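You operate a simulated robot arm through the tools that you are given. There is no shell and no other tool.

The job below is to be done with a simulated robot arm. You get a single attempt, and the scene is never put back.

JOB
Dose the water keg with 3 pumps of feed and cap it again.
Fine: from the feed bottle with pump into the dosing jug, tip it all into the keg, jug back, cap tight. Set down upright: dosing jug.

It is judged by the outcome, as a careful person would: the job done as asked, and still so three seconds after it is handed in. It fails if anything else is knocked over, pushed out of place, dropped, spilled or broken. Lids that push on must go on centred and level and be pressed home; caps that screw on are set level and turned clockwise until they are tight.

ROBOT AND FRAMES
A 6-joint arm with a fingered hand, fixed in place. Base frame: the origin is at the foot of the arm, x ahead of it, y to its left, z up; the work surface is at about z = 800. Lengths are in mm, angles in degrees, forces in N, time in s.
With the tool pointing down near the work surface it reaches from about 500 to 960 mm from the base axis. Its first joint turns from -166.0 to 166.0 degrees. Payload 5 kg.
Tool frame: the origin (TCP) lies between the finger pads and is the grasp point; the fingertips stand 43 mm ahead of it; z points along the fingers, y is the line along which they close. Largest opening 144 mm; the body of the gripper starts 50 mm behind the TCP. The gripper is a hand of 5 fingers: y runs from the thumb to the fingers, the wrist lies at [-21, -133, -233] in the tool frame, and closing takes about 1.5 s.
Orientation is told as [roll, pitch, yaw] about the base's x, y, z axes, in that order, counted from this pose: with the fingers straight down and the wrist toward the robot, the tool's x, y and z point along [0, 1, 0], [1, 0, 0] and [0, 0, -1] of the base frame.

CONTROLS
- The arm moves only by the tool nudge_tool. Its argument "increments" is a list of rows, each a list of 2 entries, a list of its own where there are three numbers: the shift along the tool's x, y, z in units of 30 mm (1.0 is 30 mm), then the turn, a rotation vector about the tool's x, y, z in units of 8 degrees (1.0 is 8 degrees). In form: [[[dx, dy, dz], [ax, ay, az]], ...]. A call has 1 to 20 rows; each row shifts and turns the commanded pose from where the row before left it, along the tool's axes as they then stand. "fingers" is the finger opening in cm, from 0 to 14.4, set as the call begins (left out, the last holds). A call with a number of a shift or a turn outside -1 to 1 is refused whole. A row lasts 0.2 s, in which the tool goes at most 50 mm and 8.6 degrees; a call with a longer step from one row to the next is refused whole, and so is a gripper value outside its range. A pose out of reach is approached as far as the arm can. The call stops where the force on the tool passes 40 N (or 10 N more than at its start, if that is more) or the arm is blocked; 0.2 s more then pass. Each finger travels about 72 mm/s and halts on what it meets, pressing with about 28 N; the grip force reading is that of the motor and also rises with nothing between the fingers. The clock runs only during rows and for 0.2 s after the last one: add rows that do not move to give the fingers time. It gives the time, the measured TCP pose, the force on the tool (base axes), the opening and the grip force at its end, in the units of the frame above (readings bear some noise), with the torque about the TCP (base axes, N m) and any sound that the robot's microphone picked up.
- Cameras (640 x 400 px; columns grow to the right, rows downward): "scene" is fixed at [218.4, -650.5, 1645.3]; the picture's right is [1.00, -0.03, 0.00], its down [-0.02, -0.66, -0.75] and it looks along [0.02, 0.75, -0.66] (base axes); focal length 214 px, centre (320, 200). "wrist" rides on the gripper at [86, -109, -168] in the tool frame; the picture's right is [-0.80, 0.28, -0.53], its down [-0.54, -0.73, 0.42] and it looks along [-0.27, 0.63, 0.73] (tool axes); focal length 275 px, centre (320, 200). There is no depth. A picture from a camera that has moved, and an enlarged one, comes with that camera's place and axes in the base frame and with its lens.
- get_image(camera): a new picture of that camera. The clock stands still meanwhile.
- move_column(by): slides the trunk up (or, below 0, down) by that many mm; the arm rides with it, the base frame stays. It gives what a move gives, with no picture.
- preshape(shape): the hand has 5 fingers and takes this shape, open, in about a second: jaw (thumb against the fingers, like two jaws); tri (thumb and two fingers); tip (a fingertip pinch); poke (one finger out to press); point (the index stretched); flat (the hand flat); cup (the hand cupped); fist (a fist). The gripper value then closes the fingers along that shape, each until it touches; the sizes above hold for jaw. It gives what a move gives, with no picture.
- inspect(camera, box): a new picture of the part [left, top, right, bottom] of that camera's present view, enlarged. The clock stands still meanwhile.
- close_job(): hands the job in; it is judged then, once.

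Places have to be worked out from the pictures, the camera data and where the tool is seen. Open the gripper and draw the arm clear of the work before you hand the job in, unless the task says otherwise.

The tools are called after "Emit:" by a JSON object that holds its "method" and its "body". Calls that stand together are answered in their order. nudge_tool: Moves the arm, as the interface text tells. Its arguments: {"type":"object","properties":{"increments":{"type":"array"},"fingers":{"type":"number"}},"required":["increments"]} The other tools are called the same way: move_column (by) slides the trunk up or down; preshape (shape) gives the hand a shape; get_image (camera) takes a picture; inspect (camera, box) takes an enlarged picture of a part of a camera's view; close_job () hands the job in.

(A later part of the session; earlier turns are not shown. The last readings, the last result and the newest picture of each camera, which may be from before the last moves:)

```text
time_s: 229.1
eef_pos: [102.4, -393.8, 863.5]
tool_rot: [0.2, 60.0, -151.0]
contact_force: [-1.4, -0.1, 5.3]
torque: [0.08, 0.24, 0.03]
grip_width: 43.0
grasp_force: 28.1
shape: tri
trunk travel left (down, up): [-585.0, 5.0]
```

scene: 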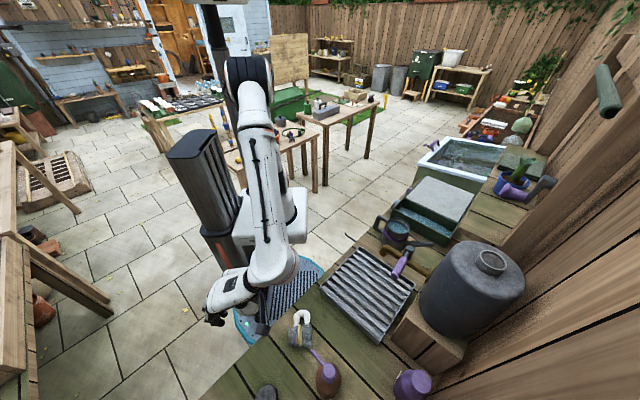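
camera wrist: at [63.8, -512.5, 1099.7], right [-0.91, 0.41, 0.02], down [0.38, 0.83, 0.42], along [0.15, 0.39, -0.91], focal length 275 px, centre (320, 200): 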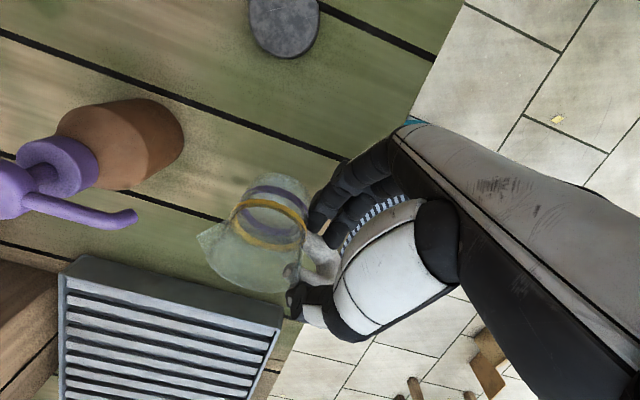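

The torque says a finger touches first again, with the jug's base within a millimetre or two. I raise 3 mm and reduce the roll by 4° so that the jug clearly touches first.

Emit:
{"method": "nudge_tool", "body": {"increments": [[[0, -0.087, -0.05], [0, 0, 0]], [[0, 0, 0], [-0.25, 0, 0]], [[0, 0, 0], [-0.25, 0, 0]], [[0, 0, 0], [0, 0, 0]]]}}

Emit:
{"method": "nudge_tool", "body": {"increments": [[[0, 0.04, 0.027], [0, 0, 0]], [[0, 0, 0], [0, 0, 0]]]}}

Emit:
{"method": "inspect", "body": {"camera": "scene", "box": [250, 290, 340, 370]}}

```text
time_s: 230.1
eef_pos: [102.4, -393.4, 866.5]
tool_rot: [0.1, 55.9, -151.1]
contact_force: [0.4, 0.8, -0.7]
torque: [-0.02, 0.01, -0.01]
grip_width: 42.9
grasp_force: 28.1
shape: tri
trunk travel left (down, up): [-585.0, 5.0]
```

```text
time_s: 230.7
eef_pos: [102.1, -392.5, 865.5]
tool_rot: [0.0, 55.9, -151.2]
contact_force: [-0.5, 0.8, -0.5]
torque: [0.0, 0.02, 0.01]
grip_width: 42.8
grasp_force: 28.2
shape: tri
trunk travel left (down, up): [-585.0, 5.0]
```

```text
5.00 times, centred on (295, 330) of scene
camera zoom: at [218.4, -650.5, 1645.3], right [1.0, -0.03, 0.0], down [-0.02, -0.66, -0.75], along [0.02, 0.75, -0.66], focal length 1072 px, centre (445, -450)
```

zoom: 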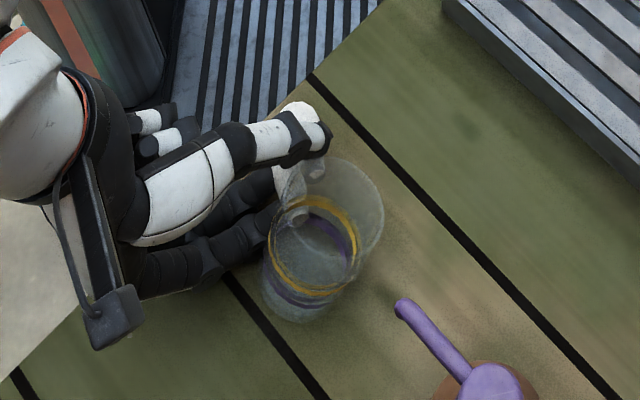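

No contact yet; I continue in 1.5 mm steps.

Emit:
{"method": "nudge_tool", "body": {"increments": [[[0, 0.042, 0.028], [0, 0, 0]], [[0, 0, 0], [0, 0, 0]]]}}

Emit:
{"method": "nudge_tool", "body": {"increments": [[[0, 0.042, 0.028], [0, 0, 0]], [[0, 0, 0], [0, 0, 0]]]}}

```text
time_s: 231.2
eef_pos: [102.3, -393.4, 862.2]
tool_rot: [0.1, 55.8, -151.0]
contact_force: [-0.4, 0.1, 2.3]
torque: [0.03, 0.11, -0.03]
grip_width: 42.9
grasp_force: 28.2
shape: tri
trunk travel left (down, up): [-585.0, 5.0]
```

```text
time_s: 231.8
eef_pos: [101.3, -394.4, 861.0]
tool_rot: [0.1, 56.0, -151.0]
contact_force: [-2.0, -1.0, 11.6]
torque: [-0.03, 0.29, 0.04]
grip_width: 42.9
grasp_force: 28.8
shape: tri
trunk travel left (down, up): [-585.0, 5.0]
```

Fingers and jug base are both practically on the bench now. I relieve 1 mm and open the fingers moderately to let the jug settle onto its base.

Emit:
{"method": "nudge_tool", "body": {"increments": [[[0, -0.03, -0.02], [0, 0, 0]], [[0, 0, 0], [0, 0, 0]], [[0, 0, 0], [0, 0, 0]]], "fingers": 5.6}}

Emit:
{"method": "inspect", "body": {"camera": "scene", "box": [250, 290, 340, 370]}}

Emit:
{"method": "inspect", "body": {"camera": "wrist", "box": [170, 140, 370, 340]}}

```text
time_s: 232.7
eef_pos: [102.1, -391.6, 863.0]
tool_rot: [0.1, 55.9, -151.0]
contact_force: [3.7, -0.2, 7.7]
torque: [0.04, -0.03, 0.0]
grip_width: 53.4
grasp_force: 0.1
shape: tri
trunk travel left (down, up): [-585.0, 5.0]
```

```text
5.00 times, centred on (295, 330) of scene
camera zoom: at [218.4, -650.5, 1645.3], right [1.0, -0.03, 0.0], down [-0.02, -0.66, -0.75], along [0.02, 0.75, -0.66], focal length 1072 px, centre (445, -450)
```

zoom: 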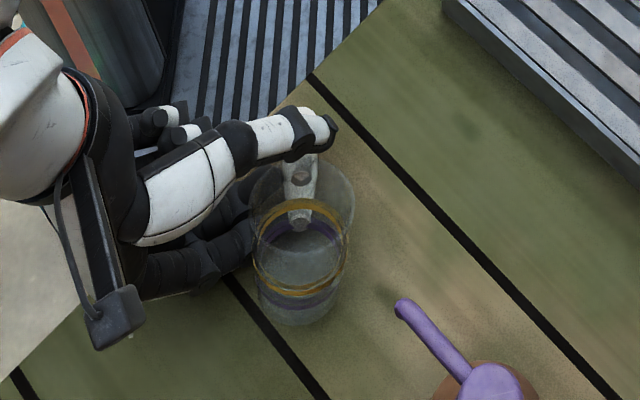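

```text
2.00 times, centred on (270, 240) of wrist
camera zoom: at [75.4, -505.9, 1046.4], right [-0.91, 0.41, 0.06], down [0.4, 0.84, 0.36], along [0.09, 0.36, -0.93], focal length 551 px, centre (420, 120)
```

zoom: 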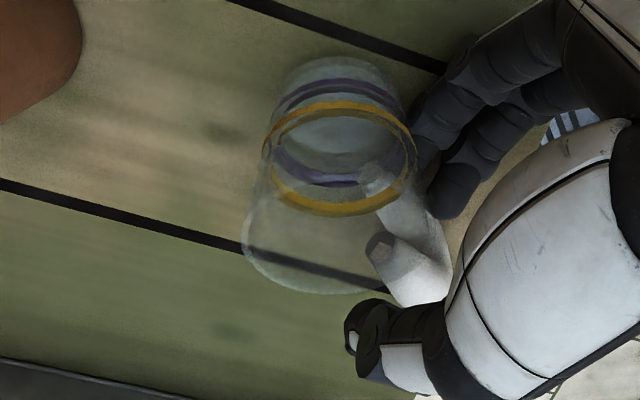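

The jug has swung up and now leans on its handle. I open the fingers further and check.

Emit:
{"method": "nudge_tool", "body": {"increments": [[[0, 0, 0], [0, 0, 0]], [[0, 0, 0], [0, 0, 0]], [[0, 0, 0], [0, 0, 0]]], "fingers": 6.6}}

Emit:
{"method": "inspect", "body": {"camera": "scene", "box": [250, 290, 340, 370]}}

Emit:
{"method": "inspect", "body": {"camera": "wrist", "box": [170, 140, 370, 340]}}

```text
time_s: 233.4
eef_pos: [102.4, -393.5, 862.9]
tool_rot: [0.1, 55.9, -151.0]
contact_force: [3.1, 1.4, 12.5]
torque: [0.13, -0.03, -0.01]
grip_width: 60.9
grasp_force: 0.1
shape: tri
trunk travel left (down, up): [-585.0, 5.0]
```

```text
5.00 times, centred on (295, 330) of scene
camera zoom: at [218.4, -650.5, 1645.3], right [1.0, -0.03, 0.0], down [-0.02, -0.66, -0.75], along [0.02, 0.75, -0.66], focal length 1072 px, centre (445, -450)
```

zoom: 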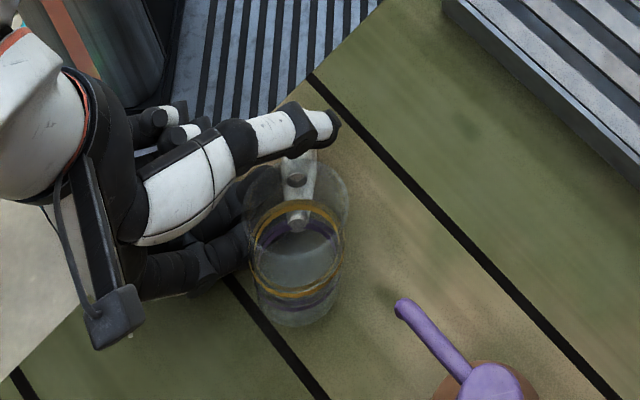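

```text
2.00 times, centred on (270, 240) of wrist
camera zoom: at [75.2, -505.8, 1046.8], right [-0.91, 0.41, 0.06], down [0.4, 0.84, 0.36], along [0.09, 0.36, -0.93], focal length 551 px, centre (420, 120)
```

zoom: 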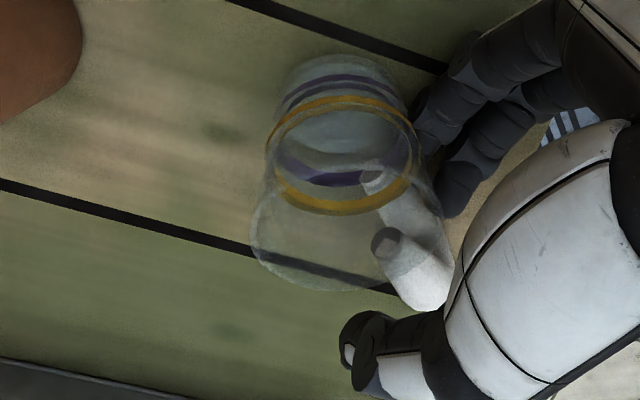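

I withdraw the hand horizontally backward (away from the handle) in small steps.

Emit:
{"method": "nudge_tool", "body": {"increments": [[[0, -0.03, -0.03], [0, 0, 0]], [[0, 0.12, -0.2], [0, 0, 0]], [[0, 0.2, -0.31], [0, 0, 0]], [[0, 0.24, -0.37], [0, 0, 0]], [[0, 0, 0], [0, 0, 0]]]}}

Emit:
{"method": "inspect", "body": {"camera": "scene", "box": [250, 290, 340, 370]}}

Emit:
{"method": "inspect", "body": {"camera": "wrist", "box": [170, 140, 370, 340]}}

```text
time_s: 234.7
eef_pos: [75.5, -408.2, 864.8]
tool_rot: [0.1, 55.9, -151.0]
contact_force: [2.3, 2.3, 8.1]
torque: [0.1, 0.01, -0.01]
grip_width: 62.7
grasp_force: 0.1
shape: tri
trunk travel left (down, up): [-585.0, 5.0]
```

```text
5.00 times, centred on (295, 330) of scene
camera zoom: at [218.4, -650.5, 1645.3], right [1.0, -0.03, 0.0], down [-0.02, -0.66, -0.75], along [0.02, 0.75, -0.66], focal length 1072 px, centre (445, -450)
```

zoom: 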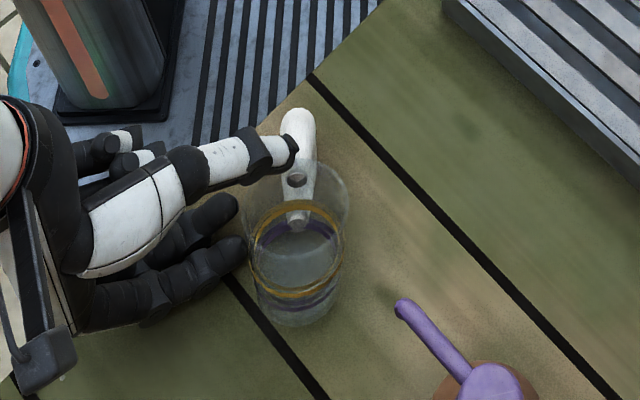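

```text
2.00 times, centred on (270, 240) of wrist
camera zoom: at [48.1, -521.2, 1049.1], right [-0.91, 0.41, 0.06], down [0.4, 0.84, 0.36], along [0.09, 0.36, -0.93], focal length 551 px, centre (420, 120)
```

zoom: 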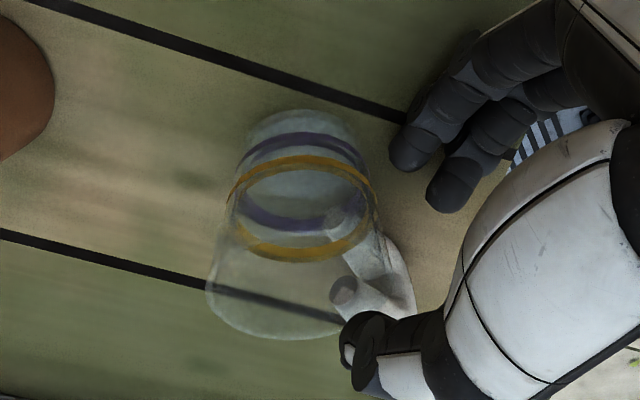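

The jug now stands leaning on its handle like before, by itself. I retreat fully, back and then up.

Emit:
{"method": "nudge_tool", "body": {"increments": [[[0, 0.24, -0.37], [0, 0, 0]], [[0, 0.4, -0.6], [0, 0, 0]], [[0, 0.45, -0.68], [0, 0, 0]], [[0, 0.2, -0.8], [0, 0, 0]], [[0, -0.4, -0.8], [0, 0, 0]], [[0, -0.8, -0.56], [0, 0, 0]], [[0, -0.8, -0.56], [0, 0, 0]], [[0, -0.8, -0.56], [0, 0, 0]], [[0, 0, 0], [0, 0, 0]]]}}

Emit:
{"method": "inspect", "body": {"camera": "scene", "box": [250, 290, 340, 370]}}

Emit:
{"method": "get_image", "body": {"camera": "wrist"}}

```text
time_s: 236.7
eef_pos: [-8.3, -455.2, 985.9]
tool_rot: [0.1, 55.9, -151.2]
contact_force: [-0.2, -0.4, 0.0]
torque: [0.01, 0.01, -0.01]
grip_width: 65.4
grasp_force: 0.1
shape: tri
trunk travel left (down, up): [-585.0, 5.0]
```

```text
5.00 times, centred on (295, 330) of scene
camera zoom: at [218.4, -650.5, 1645.3], right [1.0, -0.03, 0.0], down [-0.02, -0.66, -0.75], along [0.02, 0.75, -0.66], focal length 1072 px, centre (445, -450)
```

zoom: 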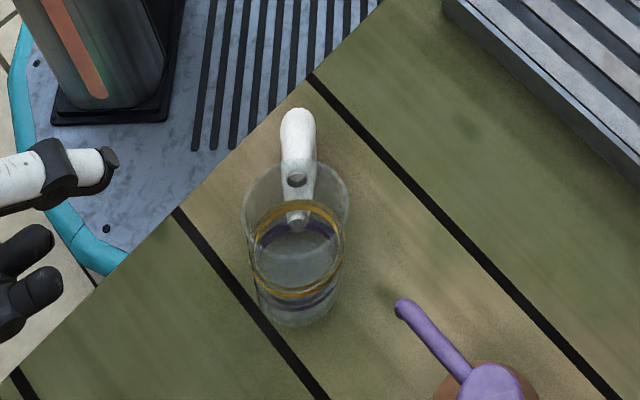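

```text
taken
camera wrist: at [-36.3, -568.7, 1169.7], right [-0.91, 0.41, 0.06], down [0.4, 0.84, 0.36], along [0.09, 0.36, -0.93], focal length 275 px, centre (320, 200)
```

wrist: 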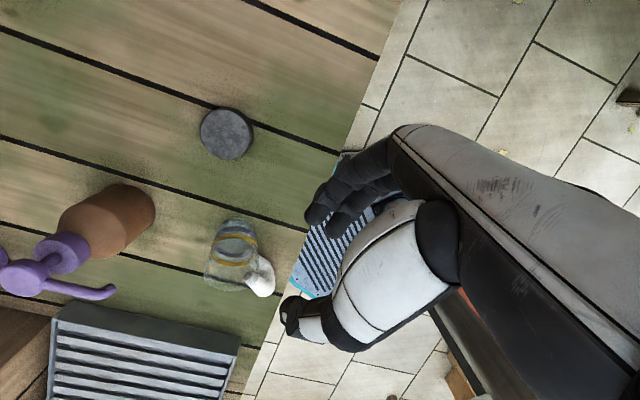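

The jug now stands leaning 20° on its handle at about (127,-443), handle toward +y. I'll push it upright by nudging the handle's butt end from the robot side with one finger. First I straighten the hand, turn it to yaw 180° and take the poke shape.

Emit:
{"method": "nudge_tool", "body": {"increments": [[[0, -0.7, -0.5], [0, 0, 0]], [[0, -0.7, -0.5], [-0.5, 0, 0]], [[0, 0, 0], [-0.9, 0, 0]], [[0, 0, 0], [-0.9, 0, 0]], [[0, 0, 0], [-0.9, 0, 0]], [[0, 0, 0], [-0.9, 0, 0]], [[0, 0, 0], [-0.9, 0, 0]], [[0, 0, 0], [-0.9, 0, 0]], [[0, 0, 0], [-0.9, 0, 0]], [[0, 0, 0], [-0.19, 0, 0.5]], [[0, 0, 0], [0, 0, 0.9]], [[0, 0, 0], [0, 0, 0.9]], [[0, 0, 0], [0, 0, 0.9]], [[0, 0, 0], [0, 0, 0.4]], [[0, 0, 0], [0, 0, 0]]]}}

Emit:
{"method": "preshape", "body": {"shape": "poke"}}

Emit:
{"method": "get_image", "body": {"camera": "scene"}}

```text
time_s: 239.8
eef_pos: [-11.1, -455.0, 1036.2]
tool_rot: [0.0, -0.1, -180.0]
contact_force: [-0.6, -0.4, -0.4]
torque: [0.0, -0.02, 0.0]
grip_width: 65.7
grasp_force: 0.1
shape: tri
trunk travel left (down, up): [-585.0, 5.0]
```

```text
time_s: 240.8
eef_pos: [-10.1, -455.0, 1036.5]
tool_rot: [0.0, 0.0, -179.9]
contact_force: [-0.1, 0.1, 0.8]
torque: [0.0, -0.01, -0.01]
grip_width: 0.2
grasp_force: 0.1
shape: poke
trunk travel left (down, up): [-585.0, 5.0]
```

```text
taken
```

scene: 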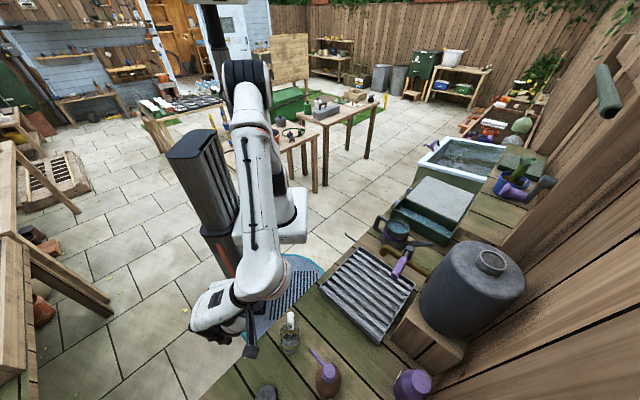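

I move the extended finger over to the robot side of the handle, tilting the hand 20° outward for reach.

Emit:
{"method": "nudge_tool", "body": {"increments": [[[-0.907, -0.898, 0], [0, 0, 0]], [[-0.907, -0.898, 0], [0, 0, 0]], [[-0.907, -0.898, 0], [0, 0, 0]], [[-0.907, -0.898, 0], [0, 0, 0]], [[-0.907, -0.898, 0], [0, 0, 0]], [[0, 0, 0], [0, -0.83, 0]], [[0, 0, 0], [0, -0.83, 0]], [[0, 0, 0], [0, -0.83, 0]], [[0, 0, 0], [0, 0, 0]]]}}

Emit:
{"method": "get_image", "body": {"camera": "wrist"}}

Emit:
{"method": "inspect", "body": {"camera": "scene", "box": [240, 270, 350, 370]}}

```text
time_s: 242.8
eef_pos: [123.1, -320.2, 1036.7]
tool_rot: [-20.0, 0.0, -180.0]
contact_force: [0.8, -0.4, -0.3]
torque: [0.06, 0.0, -0.02]
grip_width: 0.0
grasp_force: 0.1
shape: poke
trunk travel left (down, up): [-585.0, 5.0]
```

```text
taken
camera wrist: at [231.5, -457.6, 1164.8], right [-0.28, 0.57, 0.77], down [0.72, 0.66, -0.21], along [-0.63, 0.5, -0.6], focal length 275 px, centre (320, 200)
```

wrist: 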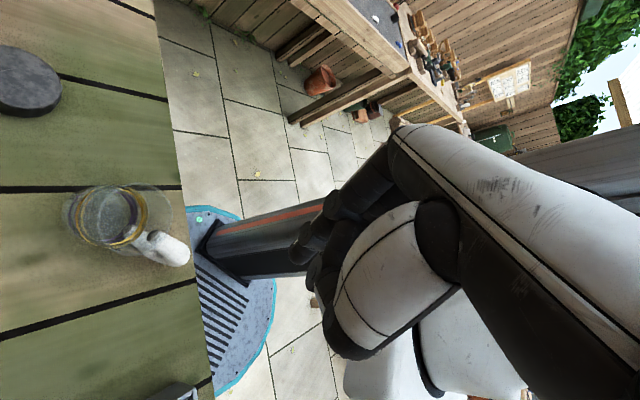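

```text
4.00 times, centred on (295, 320) of scene
camera zoom: at [218.4, -650.5, 1645.3], right [1.0, -0.03, 0.0], down [-0.02, -0.66, -0.75], along [0.02, 0.75, -0.66], focal length 858 px, centre (420, -280)
```

zoom: 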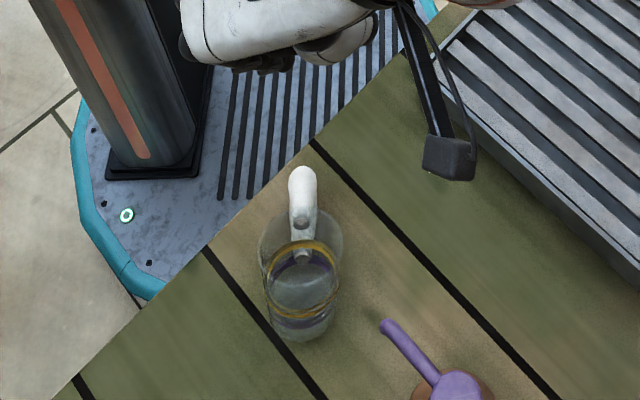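

I zoom in on the jug from here to aim the finger.

Emit:
{"method": "inspect", "body": {"camera": "wrist", "box": [50, 160, 230, 300]}}

```text
2.86 times, centred on (140, 230) of wrist
camera zoom: at [231.5, -457.6, 1164.8], right [-0.28, 0.57, 0.77], down [0.72, 0.66, -0.21], along [-0.63, 0.5, -0.6], focal length 786 px, centre (834, 114)
```

zoom: 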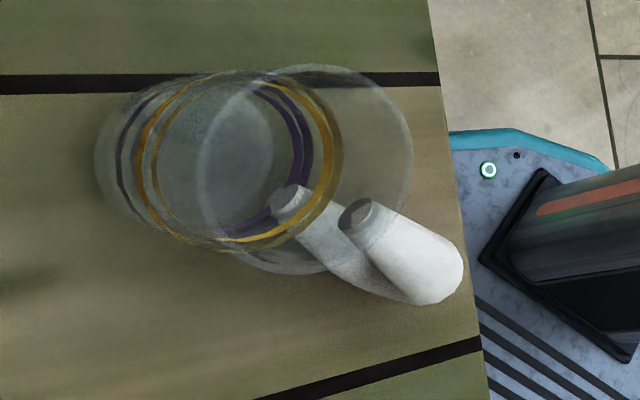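

The butt end is at about (119.5,-341.5,840). I lower the finger behind it to z_tip≈842.

Emit:
{"method": "nudge_tool", "body": {"increments": [[[0.308, 0, 0.846], [0, 0, 0]], [[0.308, 0, 0.846], [0, 0, 0]], [[0.308, 0, 0.846], [0, 0, 0]], [[0.308, 0, 0.846], [0, 0, 0]], [[0.25, 0, 0.69], [0, 0, 0]], [[0.2, 0, 0.55], [0, 0, 0]], [[0, 0, 0], [0, 0, 0]]]}}

Emit:
{"method": "inspect", "body": {"camera": "wrist", "box": [90, 120, 370, 340]}}

Emit:
{"method": "inspect", "body": {"camera": "scene", "box": [250, 280, 350, 370]}}

```text
time_s: 244.3
eef_pos: [122.5, -319.9, 889.4]
tool_rot: [-19.9, 0.0, -179.9]
contact_force: [0.3, 0.0, 0.9]
torque: [0.01, 0.02, -0.01]
grip_width: 0.0
grasp_force: 0.1
shape: poke
trunk travel left (down, up): [-585.0, 5.0]
```

```text
1.82 times, centred on (230, 230) of wrist
camera zoom: at [231.0, -457.4, 1017.2], right [-0.28, 0.57, 0.77], down [0.72, 0.66, -0.21], along [-0.63, 0.5, -0.6], focal length 500 px, centre (484, 146)
```

zoom: 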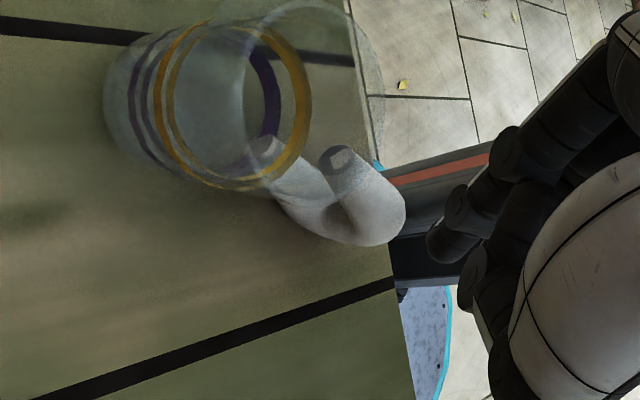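

```text
4.44 times, centred on (300, 325) of scene
camera zoom: at [218.4, -650.5, 1645.3], right [1.0, -0.03, 0.0], down [-0.02, -0.66, -0.75], along [0.02, 0.75, -0.66], focal length 953 px, centre (409, -356)
```

zoom: 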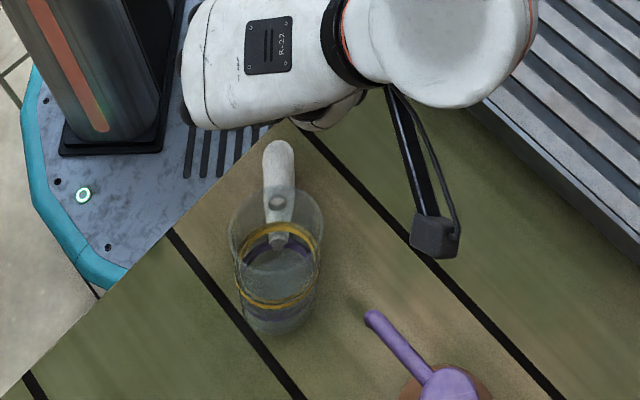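

The fingertip is right behind the butt end. I push it gently toward -y in small steps.

Emit:
{"method": "nudge_tool", "body": {"increments": [[[0.125, 0, -0.0456], [0, 0, 0]], [[0.125, 0, -0.0456], [0, 0, 0]], [[0.125, 0, -0.0456], [0, 0, 0]], [[0.125, 0, -0.0456], [0, 0, 0]], [[0, 0, 0], [0, 0, 0]]]}}

Emit:
{"method": "inspect", "body": {"camera": "wrist", "box": [90, 120, 370, 340]}}

Emit:
{"method": "nudge_tool", "body": {"increments": [[[0.125, 0, -0.0456], [0, 0, 0]], [[0.125, 0, -0.0456], [0, 0, 0]], [[0, 0, 0], [0, 0, 0]]]}}

Emit:
{"method": "inspect", "body": {"camera": "wrist", "box": [90, 120, 370, 340]}}

Emit:
{"method": "inspect", "body": {"camera": "scene", "box": [250, 280, 350, 370]}}

```text
time_s: 245.6
eef_pos: [122.9, -334.8, 888.6]
tool_rot: [-19.9, 0.0, -179.8]
contact_force: [0.7, -0.1, -0.1]
torque: [0.01, -0.04, 0.04]
grip_width: 0.1
grasp_force: 0.0
shape: poke
trunk travel left (down, up): [-585.0, 5.0]
```

```text
1.82 times, centred on (230, 230) of wrist
camera zoom: at [231.1, -473.9, 1017.4], right [-0.28, 0.57, 0.77], down [0.72, 0.65, -0.21], along [-0.63, 0.5, -0.6], focal length 500 px, centre (484, 146)
```

zoom: 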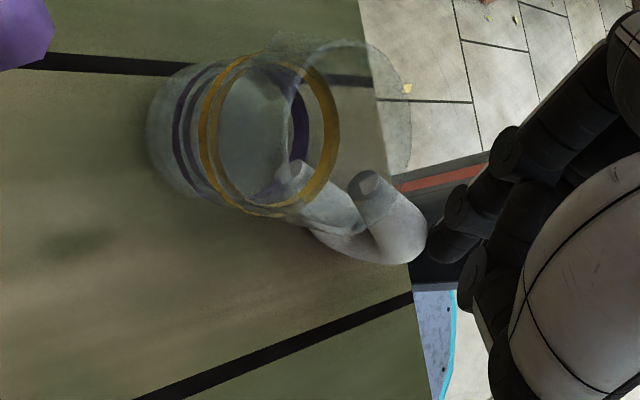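

```text
time_s: 246.3
eef_pos: [122.5, -343.7, 888.6]
tool_rot: [-19.9, -0.1, -179.9]
contact_force: [0.7, 0.1, 1.3]
torque: [0.02, 0.01, 0.0]
grip_width: 0.2
grasp_force: 0.1
shape: poke
trunk travel left (down, up): [-585.0, 5.0]
```

```text
1.82 times, centred on (230, 230) of wrist
camera zoom: at [231.2, -482.0, 1017.5], right [-0.28, 0.57, 0.77], down [0.72, 0.66, -0.21], along [-0.63, 0.5, -0.6], focal length 500 px, centre (484, 146)
```

zoom: 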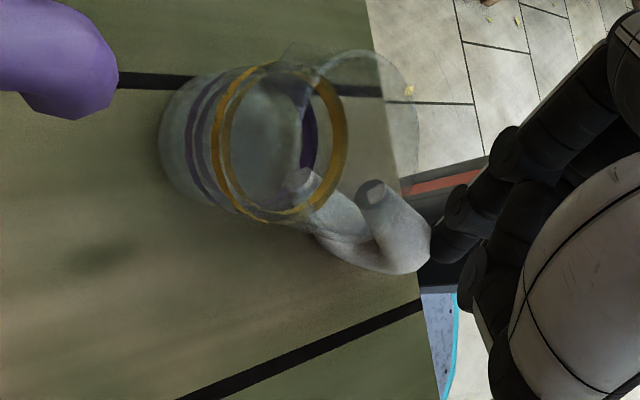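

```text
4.44 times, centred on (300, 325) of scene
camera zoom: at [218.4, -650.5, 1645.3], right [1.0, -0.03, 0.0], down [-0.02, -0.66, -0.75], along [0.02, 0.75, -0.66], focal length 953 px, centre (409, -356)
```

zoom: 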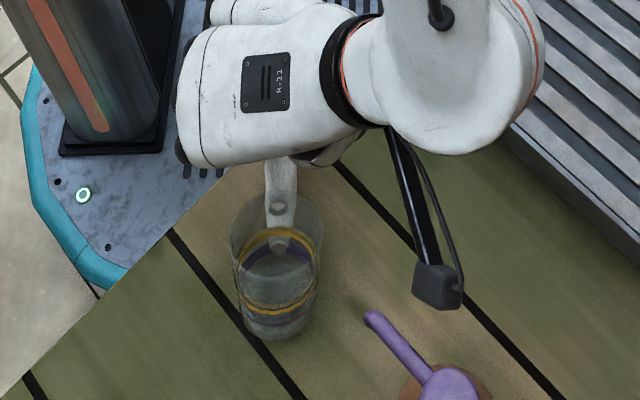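

Contact made; I continue pushing in small steps and watch whether it tips up or slides.

Emit:
{"method": "nudge_tool", "body": {"increments": [[[0.125, 0, -0.0456], [0, 0, 0]], [[0.125, 0, -0.0456], [0, 0, 0]], [[0.125, 0, -0.0456], [0, 0, 0]], [[0, 0, 0], [0, 0, 0]]]}}

Emit:
{"method": "inspect", "body": {"camera": "wrist", "box": [90, 120, 370, 340]}}

Emit:
{"method": "inspect", "body": {"camera": "scene", "box": [250, 280, 350, 370]}}

```text
time_s: 247.3
eef_pos: [122.9, -356.5, 888.0]
tool_rot: [-19.9, 0.0, -179.9]
contact_force: [0.0, 0.5, 1.0]
torque: [0.05, -0.03, 0.0]
grip_width: 0.1
grasp_force: 0.1
shape: poke
trunk travel left (down, up): [-585.0, 5.0]
```

```text
1.82 times, centred on (230, 230) of wrist
camera zoom: at [231.2, -493.9, 1017.2], right [-0.28, 0.57, 0.77], down [0.72, 0.65, -0.21], along [-0.63, 0.5, -0.6], focal length 500 px, centre (484, 146)
```

zoom: 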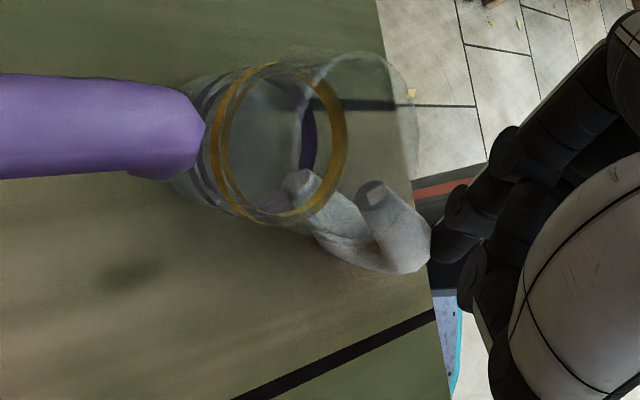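

```text
4.44 times, centred on (300, 325) of scene
camera zoom: at [218.4, -650.5, 1645.3], right [1.0, -0.03, 0.0], down [-0.02, -0.66, -0.75], along [0.02, 0.75, -0.66], focal length 953 px, centre (409, -356)
```

zoom: 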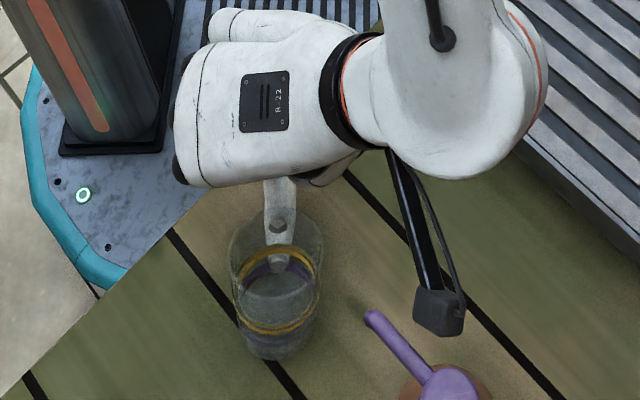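

It slides rather than tipping – that is useful: I slide it another 36 mm toward -y into a spot where I can reach its handle from above.

Emit:
{"method": "nudge_tool", "body": {"increments": [[[0.125, 0, -0.0456], [0, 0, 0]], [[0.125, 0, -0.0456], [0, 0, 0]], [[0.125, 0, -0.0456], [0, 0, 0]], [[0.125, 0, -0.0456], [0, 0, 0]], [[0.125, 0, -0.0456], [0, 0, 0]], [[0.125, 0, -0.0456], [0, 0, 0]], [[0.125, 0, -0.0456], [0, 0, 0]], [[0.125, 0, -0.0456], [0, 0, 0]], [[0.125, 0, -0.0456], [0, 0, 0]], [[0, 0, 0], [0, 0, 0]]]}}

Emit:
{"method": "inspect", "body": {"camera": "wrist", "box": [90, 120, 370, 340]}}

Emit:
{"method": "inspect", "body": {"camera": "scene", "box": [250, 290, 350, 380]}}

```text
time_s: 249.6
eef_pos: [123.5, -392.3, 890.3]
tool_rot: [-19.9, 0.0, -179.8]
contact_force: [0.1, 0.7, 0.7]
torque: [-0.02, 0.02, 0.02]
grip_width: 0.0
grasp_force: 0.0
shape: poke
trunk travel left (down, up): [-585.0, 5.0]
```

```text
1.82 times, centred on (230, 230) of wrist
camera zoom: at [231.1, -530.7, 1017.7], right [-0.28, 0.57, 0.77], down [0.72, 0.66, -0.21], along [-0.63, 0.5, -0.6], focal length 500 px, centre (484, 146)
```

zoom: 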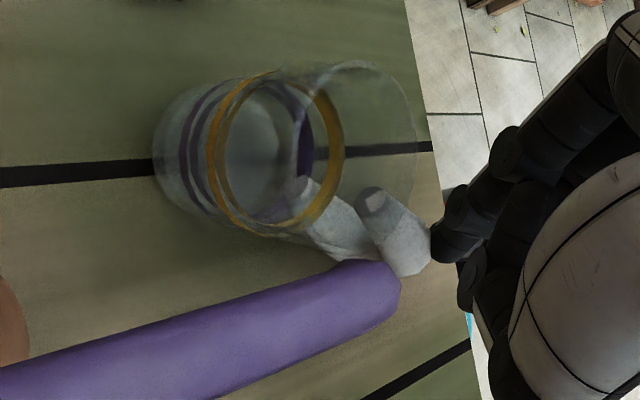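

```text
4.44 times, centred on (300, 335) of scene
camera zoom: at [218.4, -650.5, 1645.3], right [1.0, -0.03, 0.0], down [-0.02, -0.66, -0.75], along [0.02, 0.75, -0.66], focal length 953 px, centre (409, -400)
```

zoom: 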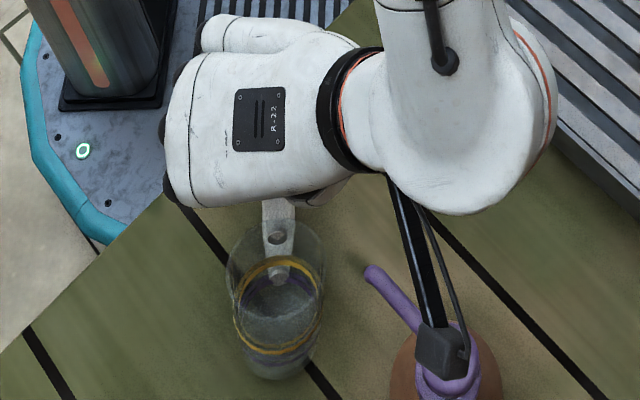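

Slid to about (130,-490), still leaning on the handle. I retreat the finger, rise, tilt the hand to +20° and take the jaw shape for the proven pinch.

Emit:
{"method": "nudge_tool", "body": {"increments": [[[-0.3, 0, 0.11], [0, 0, 0]], [[-0.5, 0, 0.18], [0, 0, 0]], [[-0.308, 0, -0.846], [0, 0, 0]], [[-0.308, 0, -0.846], [0, 0, 0]], [[-0.308, 0, -0.846], [0, 0, 0]], [[-0.308, 0, -0.846], [0, 0, 0]], [[0, 0, 0], [0, 0.9, 0]], [[0, 0, 0], [0, 0.9, 0]], [[0, 0, 0], [0, 0.9, 0]], [[0, 0, 0], [0, 0.9, 0]], [[0, 0, 0], [0, 0.9, 0]], [[0, 0, 0], [0, 0.49, 0]], [[0, 0, 0], [0, 0, 0]]]}}

Emit:
{"method": "preshape", "body": {"shape": "jaw"}}

Emit:
{"method": "get_image", "body": {"camera": "wrist"}}

Emit:
{"method": "inspect", "body": {"camera": "scene", "box": [240, 280, 350, 380]}}

```text
time_s: 252.3
eef_pos: [122.5, -366.1, 997.9]
tool_rot: [20.1, 0.1, -180.0]
contact_force: [-0.5, 0.0, 0.9]
torque: [0.01, 0.02, 0.02]
grip_width: 0.0
grasp_force: 0.0
shape: poke
trunk travel left (down, up): [-585.0, 5.0]
```

```text
time_s: 253.2
eef_pos: [121.9, -367.2, 997.8]
tool_rot: [20.0, 0.0, -180.0]
contact_force: [-1.0, -0.1, -0.7]
torque: [0.01, -0.01, -0.01]
grip_width: 143.9
grasp_force: 0.1
shape: jaw
trunk travel left (down, up): [-585.0, 5.0]
```

```text
taken
camera wrist: at [231.3, -390.4, 1184.3], right [-0.28, 0.93, 0.23], down [0.72, 0.37, -0.58], along [-0.63, 0.0, -0.78], focal length 275 px, centre (320, 200)
```

wrist: 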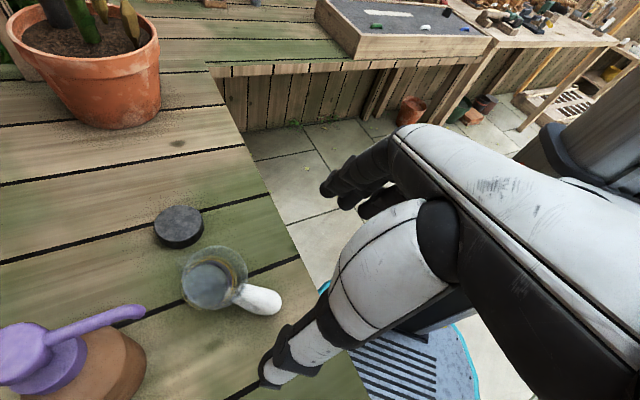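

```text
4.00 times, centred on (295, 330) of scene
camera zoom: at [218.4, -650.5, 1645.3], right [1.0, -0.03, 0.0], down [-0.02, -0.66, -0.75], along [0.02, 0.75, -0.66], focal length 858 px, centre (420, -320)
```

zoom: 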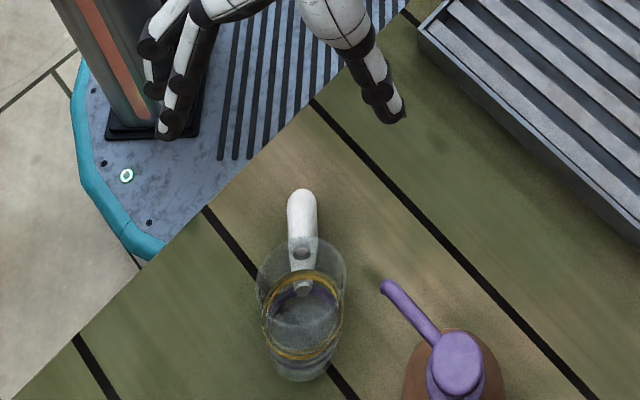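

Jug's handle is centred at x≈126.5. I approach with the fingers at 60 mm as in the first successful pinch, stopping 30 mm above.

Emit:
{"method": "nudge_tool", "body": {"increments": [[[-0.106, -0.05, 0.765], [0, 0, 0]], [[-0.106, -0.05, 0.765], [0, 0, 0]], [[-0.106, -0.05, 0.765], [0, 0, 0]], [[-0.106, -0.05, 0.765], [0, 0, 0]], [[0, 0, 0], [0, 0, 0]], [[0, 0, 0], [0, 0, 0]]], "fingers": 6.0}}

Emit:
{"method": "inspect", "body": {"camera": "wrist", "box": [170, 150, 390, 350]}}

Emit:
{"method": "inspect", "body": {"camera": "scene", "box": [250, 290, 340, 370]}}

```text
time_s: 254.7
eef_pos: [130.1, -386.3, 906.3]
tool_rot: [20.0, 0.0, -179.9]
contact_force: [-0.5, 0.0, -0.5]
torque: [0.01, -0.05, -0.01]
grip_width: 60.2
grasp_force: 0.0
shape: jaw
trunk travel left (down, up): [-585.0, 5.0]
```

```text
2.00 times, centred on (280, 250) of wrist
camera zoom: at [237.8, -410.1, 1094.6], right [-0.28, 0.93, 0.23], down [0.73, 0.37, -0.58], along [-0.63, 0.0, -0.78], focal length 551 px, centre (400, 100)
```

zoom: 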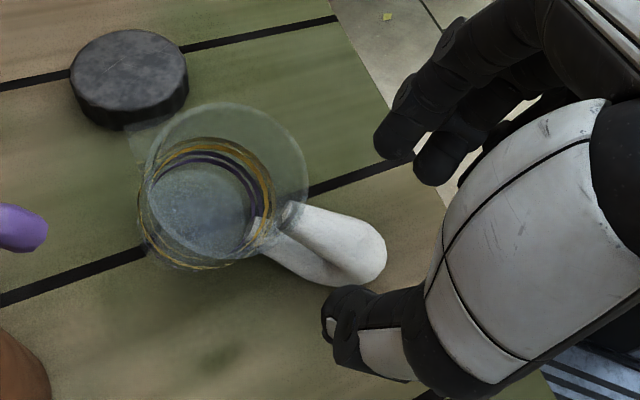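

```text
5.00 times, centred on (295, 330) of scene
camera zoom: at [218.4, -650.5, 1645.3], right [1.0, -0.03, 0.0], down [-0.02, -0.66, -0.75], along [0.02, 0.75, -0.66], focal length 1072 px, centre (445, -450)
```

zoom: 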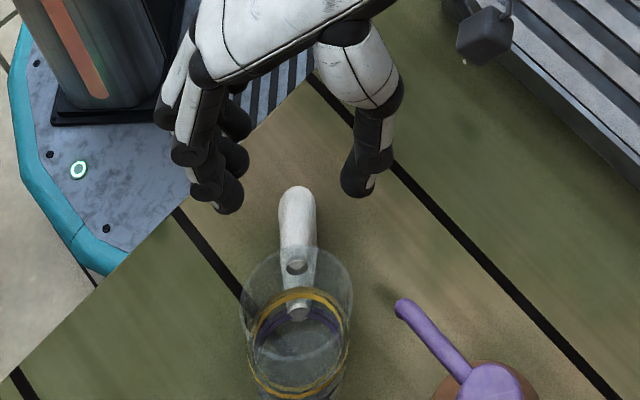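

Lined up. I go down the last 30 mm and close.

Emit:
{"method": "nudge_tool", "body": {"increments": [[[-0.06, 0.035, 0.5], [0, 0, 0]], [[-0.063, 0.035, 0.493], [0, 0, 0]], [[0, 0, 0], [0, 0, 0]]]}}

Emit:
{"method": "nudge_tool", "body": {"increments": [[[0, 0, 0], [0, 0, 0]], [[0, 0, 0], [0, 0, 0]], [[0, 0, 0], [0, 0, 0]], [[0, 0, 0], [0, 0, 0]], [[0, 0, 0], [0, 0, 0]], [[0, 0, 0], [0, 0, 0]]], "fingers": 0.5}}

Emit:
{"method": "inspect", "body": {"camera": "wrist", "box": [170, 150, 390, 350]}}

Emit:
{"method": "inspect", "body": {"camera": "scene", "box": [250, 290, 340, 370]}}

```text
time_s: 255.4
eef_pos: [127.4, -395.2, 879.1]
tool_rot: [19.6, -0.1, -180.0]
contact_force: [0.1, 0.7, 0.1]
torque: [0.05, 0.01, 0.01]
grip_width: 60.4
grasp_force: 0.1
shape: jaw
trunk travel left (down, up): [-585.0, 5.0]
```

```text
time_s: 256.9
eef_pos: [126.7, -393.7, 879.0]
tool_rot: [19.7, -0.1, -179.9]
contact_force: [-0.9, -0.3, 2.3]
torque: [-0.01, 0.09, -0.03]
grip_width: 6.3
grasp_force: 28.1
shape: jaw
trunk travel left (down, up): [-585.0, 5.0]
```

```text
2.00 times, centred on (280, 250) of wrist
camera zoom: at [235.4, -418.7, 1065.8], right [-0.28, 0.93, 0.24], down [0.72, 0.37, -0.58], along [-0.63, 0.01, -0.78], focal length 551 px, centre (400, 100)
```

zoom: 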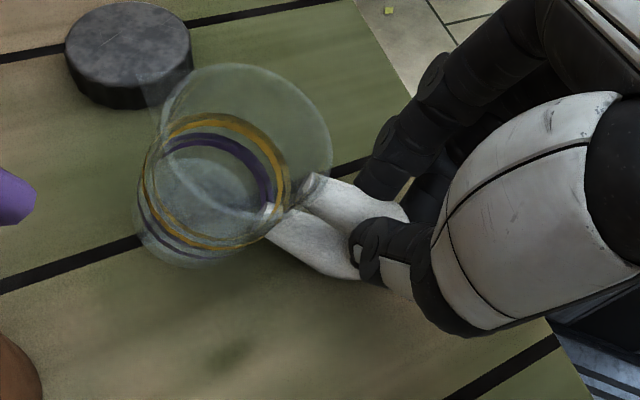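

```text
5.00 times, centred on (295, 330) of scene
camera zoom: at [218.4, -650.5, 1645.3], right [1.0, -0.03, 0.0], down [-0.02, -0.66, -0.75], along [0.02, 0.75, -0.66], focal length 1072 px, centre (445, -450)
```

zoom: 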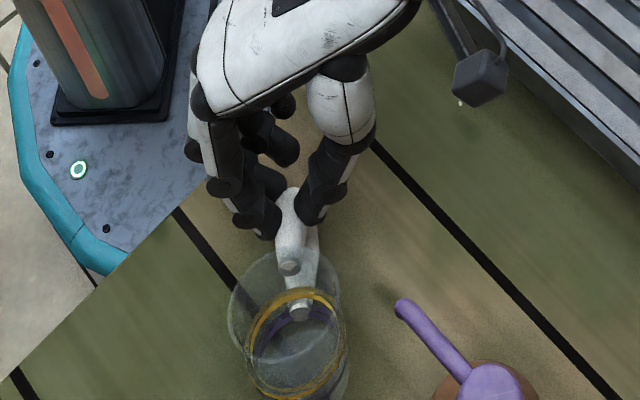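

Gripped with 28 N. I lift 15 mm and see whether the jug follows.

Emit:
{"method": "nudge_tool", "body": {"increments": [[[0.057, 0, -0.157], [0, 0, 0]], [[0.057, 0, -0.157], [0, 0, 0]], [[0.057, 0, -0.157], [0, 0, 0]], [[0, 0, 0], [0, 0, 0]]]}}

Emit:
{"method": "inspect", "body": {"camera": "wrist", "box": [170, 150, 390, 350]}}

Emit:
{"method": "inspect", "body": {"camera": "scene", "box": [250, 290, 340, 370]}}

```text
time_s: 257.9
eef_pos: [127.7, -392.8, 893.2]
tool_rot: [20.0, 0.0, -180.0]
contact_force: [-0.2, -0.1, -0.2]
torque: [0.04, -0.01, 0.02]
grip_width: 6.2
grasp_force: 28.0
shape: jaw
trunk travel left (down, up): [-585.0, 5.0]
```

```text
2.00 times, centred on (280, 250) of wrist
camera zoom: at [234.6, -416.3, 1079.9], right [-0.28, 0.93, 0.23], down [0.72, 0.37, -0.58], along [-0.63, 0.0, -0.78], focal length 551 px, centre (400, 100)
```

zoom: 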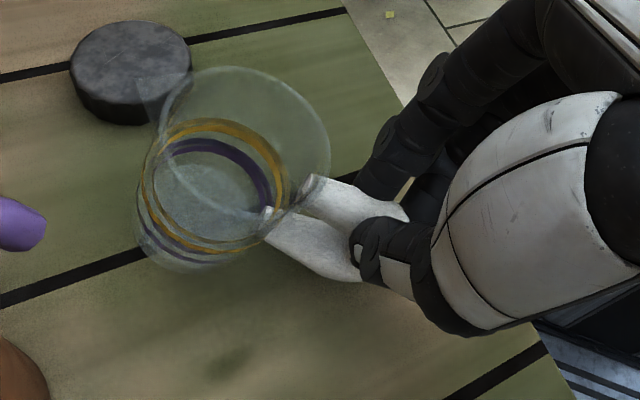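

```text
5.00 times, centred on (295, 330) of scene
camera zoom: at [218.4, -650.5, 1645.3], right [1.0, -0.03, 0.0], down [-0.02, -0.66, -0.75], along [0.02, 0.75, -0.66], focal length 1072 px, centre (445, -450)
```

zoom: 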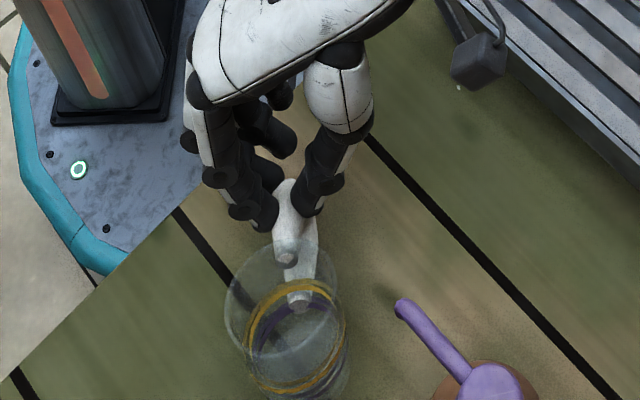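

The jug follows. I lift 40 mm more and rotate the hand back to vertical to bring the jug about level.

Emit:
{"method": "nudge_tool", "body": {"increments": [[[0.15, 0, -0.42], [0, 0, 0]], [[0.15, 0, -0.42], [0, 0, 0]], [[0.15, 0, -0.42], [0, 0, 0]], [[0, 0, 0], [0, -0.5, 0]], [[0, 0, 0], [0, -0.5, 0]], [[0, 0, 0], [0, -0.5, 0]], [[0, 0, 0], [0, -0.5, 0]], [[0, 0, 0], [0, -0.5, 0]], [[0, 0, 0], [0, 0, 0]]]}}

Emit:
{"method": "inspect", "body": {"camera": "wrist", "box": [170, 130, 390, 330]}}

Emit:
{"method": "inspect", "body": {"camera": "scene", "box": [260, 300, 330, 370]}}

```text
time_s: 259.9
eef_pos: [126.8, -393.0, 932.3]
tool_rot: [-0.1, 0.1, -180.0]
contact_force: [-0.2, 0.6, -1.1]
torque: [0.07, -0.03, 0.02]
grip_width: 6.0
grasp_force: 28.4
shape: jaw
trunk travel left (down, up): [-585.0, 5.0]
```

```text
2.00 times, centred on (280, 230) of wrist
camera zoom: at [234.9, -478.8, 1100.5], right [-0.28, 0.8, 0.54], down [0.72, 0.54, -0.42], along [-0.63, 0.27, -0.73], focal length 551 px, centre (400, 140)
```

zoom: 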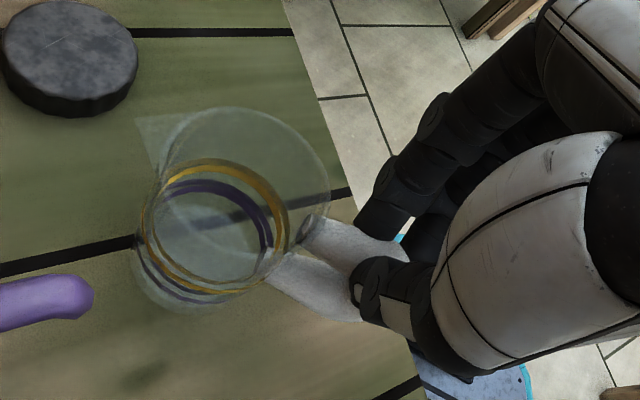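

```text
5.71 times, centred on (295, 335) of scene
camera zoom: at [218.4, -650.5, 1645.3], right [1.0, -0.03, 0.0], down [-0.02, -0.66, -0.75], along [0.02, 0.75, -0.66], focal length 1226 px, centre (463, -571)
```

zoom: 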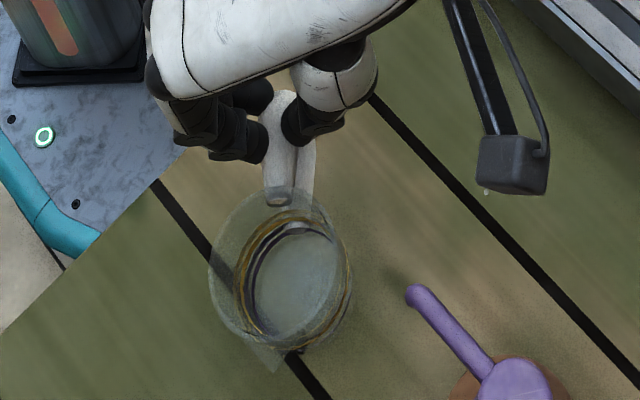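

The jug is level within ~5°, hanging with its base ~50 mm above the bench. I correct the small sideways lean, lower to ~13 mm, and slide it under the spout to a spot ~10 mm further from the bottle than before.

Emit:
{"method": "nudge_tool", "body": {"increments": [[[0, 0, 0], [-0.3, 0, 0]], [[0, 0, 0], [-0.3, 0, 0]], [[0, -0.035, 0.41], [0, 0, 0]], [[0, -0.035, 0.41], [0, 0, 0]], [[0, -0.035, 0.41], [0, 0, 0]], [[0.06, -0.25, -0.022], [0, 0, 0]], [[0.06, -0.3, -0.026], [0, 0, 0]], [[0.06, -0.3, -0.026], [0, 0, 0]], [[0, 0, 0], [0, 0, 0]]]}}

Emit:
{"method": "inspect", "body": {"camera": "wrist", "box": [150, 130, 390, 330]}}

Emit:
{"method": "inspect", "body": {"camera": "scene", "box": [270, 300, 350, 380]}}

```text
time_s: 261.9
eef_pos: [153.1, -398.4, 894.3]
tool_rot: [-0.1, -4.9, -179.9]
contact_force: [0.1, -0.9, 0.7]
torque: [-0.06, 0.07, -0.04]
grip_width: 5.9
grasp_force: 28.5
shape: jaw
trunk travel left (down, up): [-585.0, 5.0]
```

```text
2.00 times, centred on (270, 230) of wrist
camera zoom: at [274.4, -483.8, 1054.0], right [-0.24, 0.8, 0.56], down [0.69, 0.54, -0.48], along [-0.69, 0.27, -0.68], focal length 551 px, centre (420, 140)
```

zoom: 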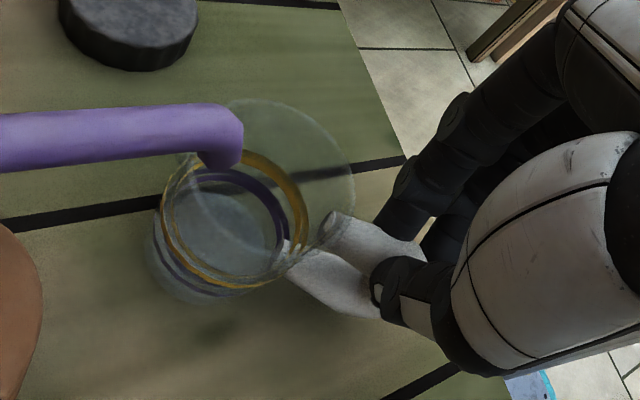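

```text
5.00 times, centred on (310, 340) of scene
camera zoom: at [218.4, -650.5, 1645.3], right [1.0, -0.03, 0.0], down [-0.02, -0.66, -0.75], along [0.02, 0.75, -0.66], focal length 1072 px, centre (370, -500)
```

zoom: 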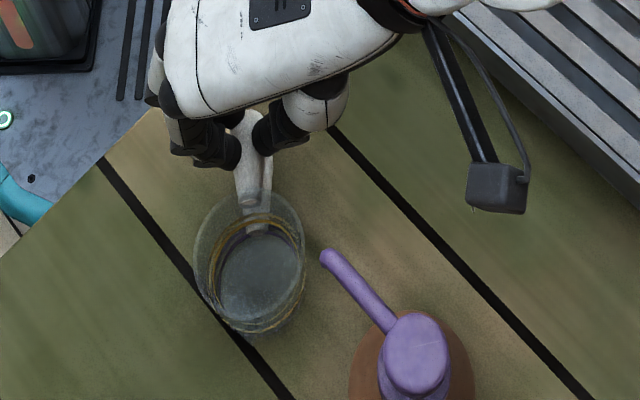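

Level and clear. I continue the last 26 mm to the right, slowly.

Emit:
{"method": "nudge_tool", "body": {"increments": [[[0.04, -0.25, -0.022], [0, 0, 0]], [[0.04, -0.25, -0.022], [0, 0, 0]], [[0.04, -0.2, -0.018], [0, 0, 0]], [[0, 0, 0], [0, 0, 0]]]}}

Emit:
{"method": "inspect", "body": {"camera": "wrist", "box": [150, 130, 390, 330]}}

Emit:
{"method": "inspect", "body": {"camera": "scene", "box": [270, 300, 350, 380]}}

```text
time_s: 262.9
eef_pos: [174.4, -401.7, 896.1]
tool_rot: [-0.1, -4.8, -180.0]
contact_force: [-0.6, -0.1, 0.7]
torque: [-0.04, 0.08, -0.04]
grip_width: 5.8
grasp_force: 27.8
shape: jaw
trunk travel left (down, up): [-585.0, 5.0]
```

```text
2.00 times, centred on (270, 230) of wrist
camera zoom: at [295.8, -487.5, 1054.2], right [-0.24, 0.8, 0.56], down [0.69, 0.54, -0.48], along [-0.69, 0.27, -0.68], focal length 551 px, centre (420, 140)
```

zoom: 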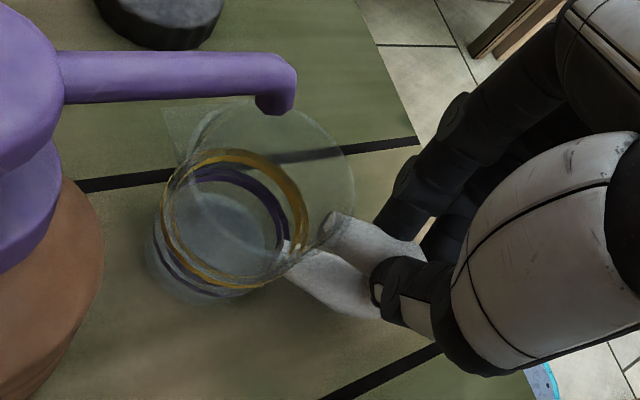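

```text
5.00 times, centred on (310, 340) of scene
camera zoom: at [218.4, -650.5, 1645.3], right [1.0, -0.03, 0.0], down [-0.02, -0.66, -0.75], along [0.02, 0.75, -0.66], focal length 1072 px, centre (370, -500)
```

zoom: 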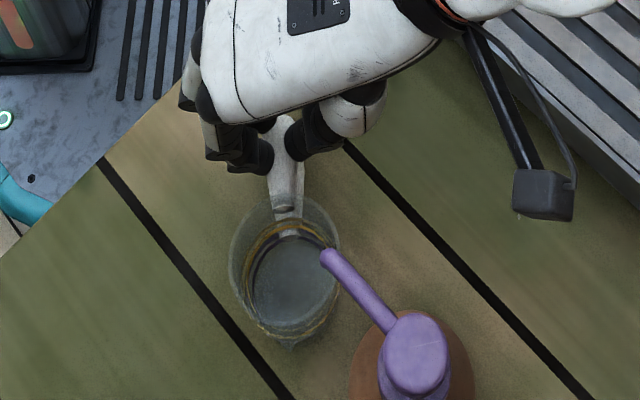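

The jug is under the spout again. I shift 6 mm more to the right and lower it gently to the bench.

Emit:
{"method": "nudge_tool", "body": {"increments": [[[0, -0.2, -0.018], [0, 0, 0]], [[0, -0.011, 0.13], [0, 0, 0]], [[0, -0.011, 0.13], [0, 0, 0]], [[0, 0, 0], [0, 0, 0]]]}}

Emit:
{"method": "nudge_tool", "body": {"increments": [[[0, -0.006, 0.07], [0, 0, 0]], [[0, 0, 0], [0, 0, 0]]]}}

Emit:
{"method": "nudge_tool", "body": {"increments": [[[0, -0.006, 0.07], [0, 0, 0]], [[0, 0, 0], [0, 0, 0]]]}}

Emit:
{"method": "inspect", "body": {"camera": "wrist", "box": [150, 130, 390, 330]}}

Emit:
{"method": "inspect", "body": {"camera": "scene", "box": [270, 300, 350, 380]}}

```text
time_s: 263.9
eef_pos: [180.5, -402.3, 889.0]
tool_rot: [0.2, -4.8, -179.9]
contact_force: [1.0, 0.3, 5.6]
torque: [-0.04, -0.02, -0.01]
grip_width: 5.5
grasp_force: 27.7
shape: jaw
trunk travel left (down, up): [-585.0, 5.0]
```

```text
time_s: 264.4
eef_pos: [179.4, -401.7, 887.5]
tool_rot: [0.1, -4.8, -180.1]
contact_force: [-1.2, 1.5, 20.6]
torque: [-0.06, 0.19, -0.06]
grip_width: 5.2
grasp_force: 28.6
shape: jaw
trunk travel left (down, up): [-585.0, 5.0]
```

```text
time_s: 265.1
eef_pos: [179.4, -400.9, 885.9]
tool_rot: [0.2, -4.8, 180.0]
contact_force: [-2.9, 2.9, 38.7]
torque: [-0.18, 0.38, -0.09]
grip_width: 6.0
grasp_force: 27.6
shape: jaw
trunk travel left (down, up): [-585.0, 5.0]
```

```text
2.00 times, centred on (270, 230) of wrist
camera zoom: at [300.6, -486.3, 1044.2], right [-0.24, 0.8, 0.55], down [0.69, 0.54, -0.48], along [-0.69, 0.27, -0.68], focal length 551 px, centre (420, 140)
```

zoom: 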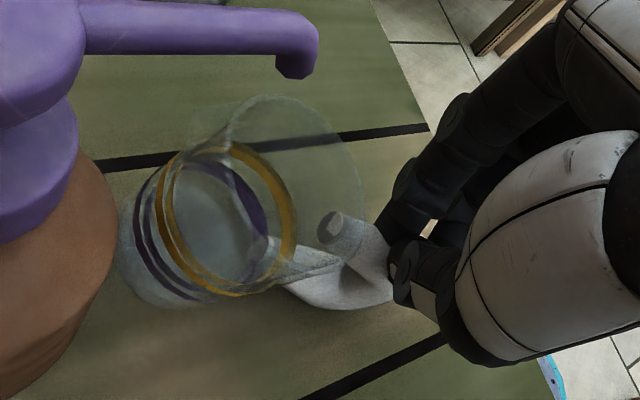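

```text
5.00 times, centred on (310, 340) of scene
camera zoom: at [218.4, -650.5, 1645.3], right [1.0, -0.03, 0.0], down [-0.02, -0.66, -0.75], along [0.02, 0.75, -0.66], focal length 1072 px, centre (370, -500)
```

zoom: 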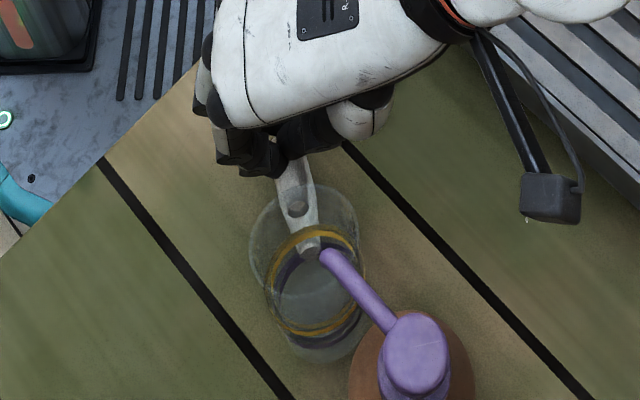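

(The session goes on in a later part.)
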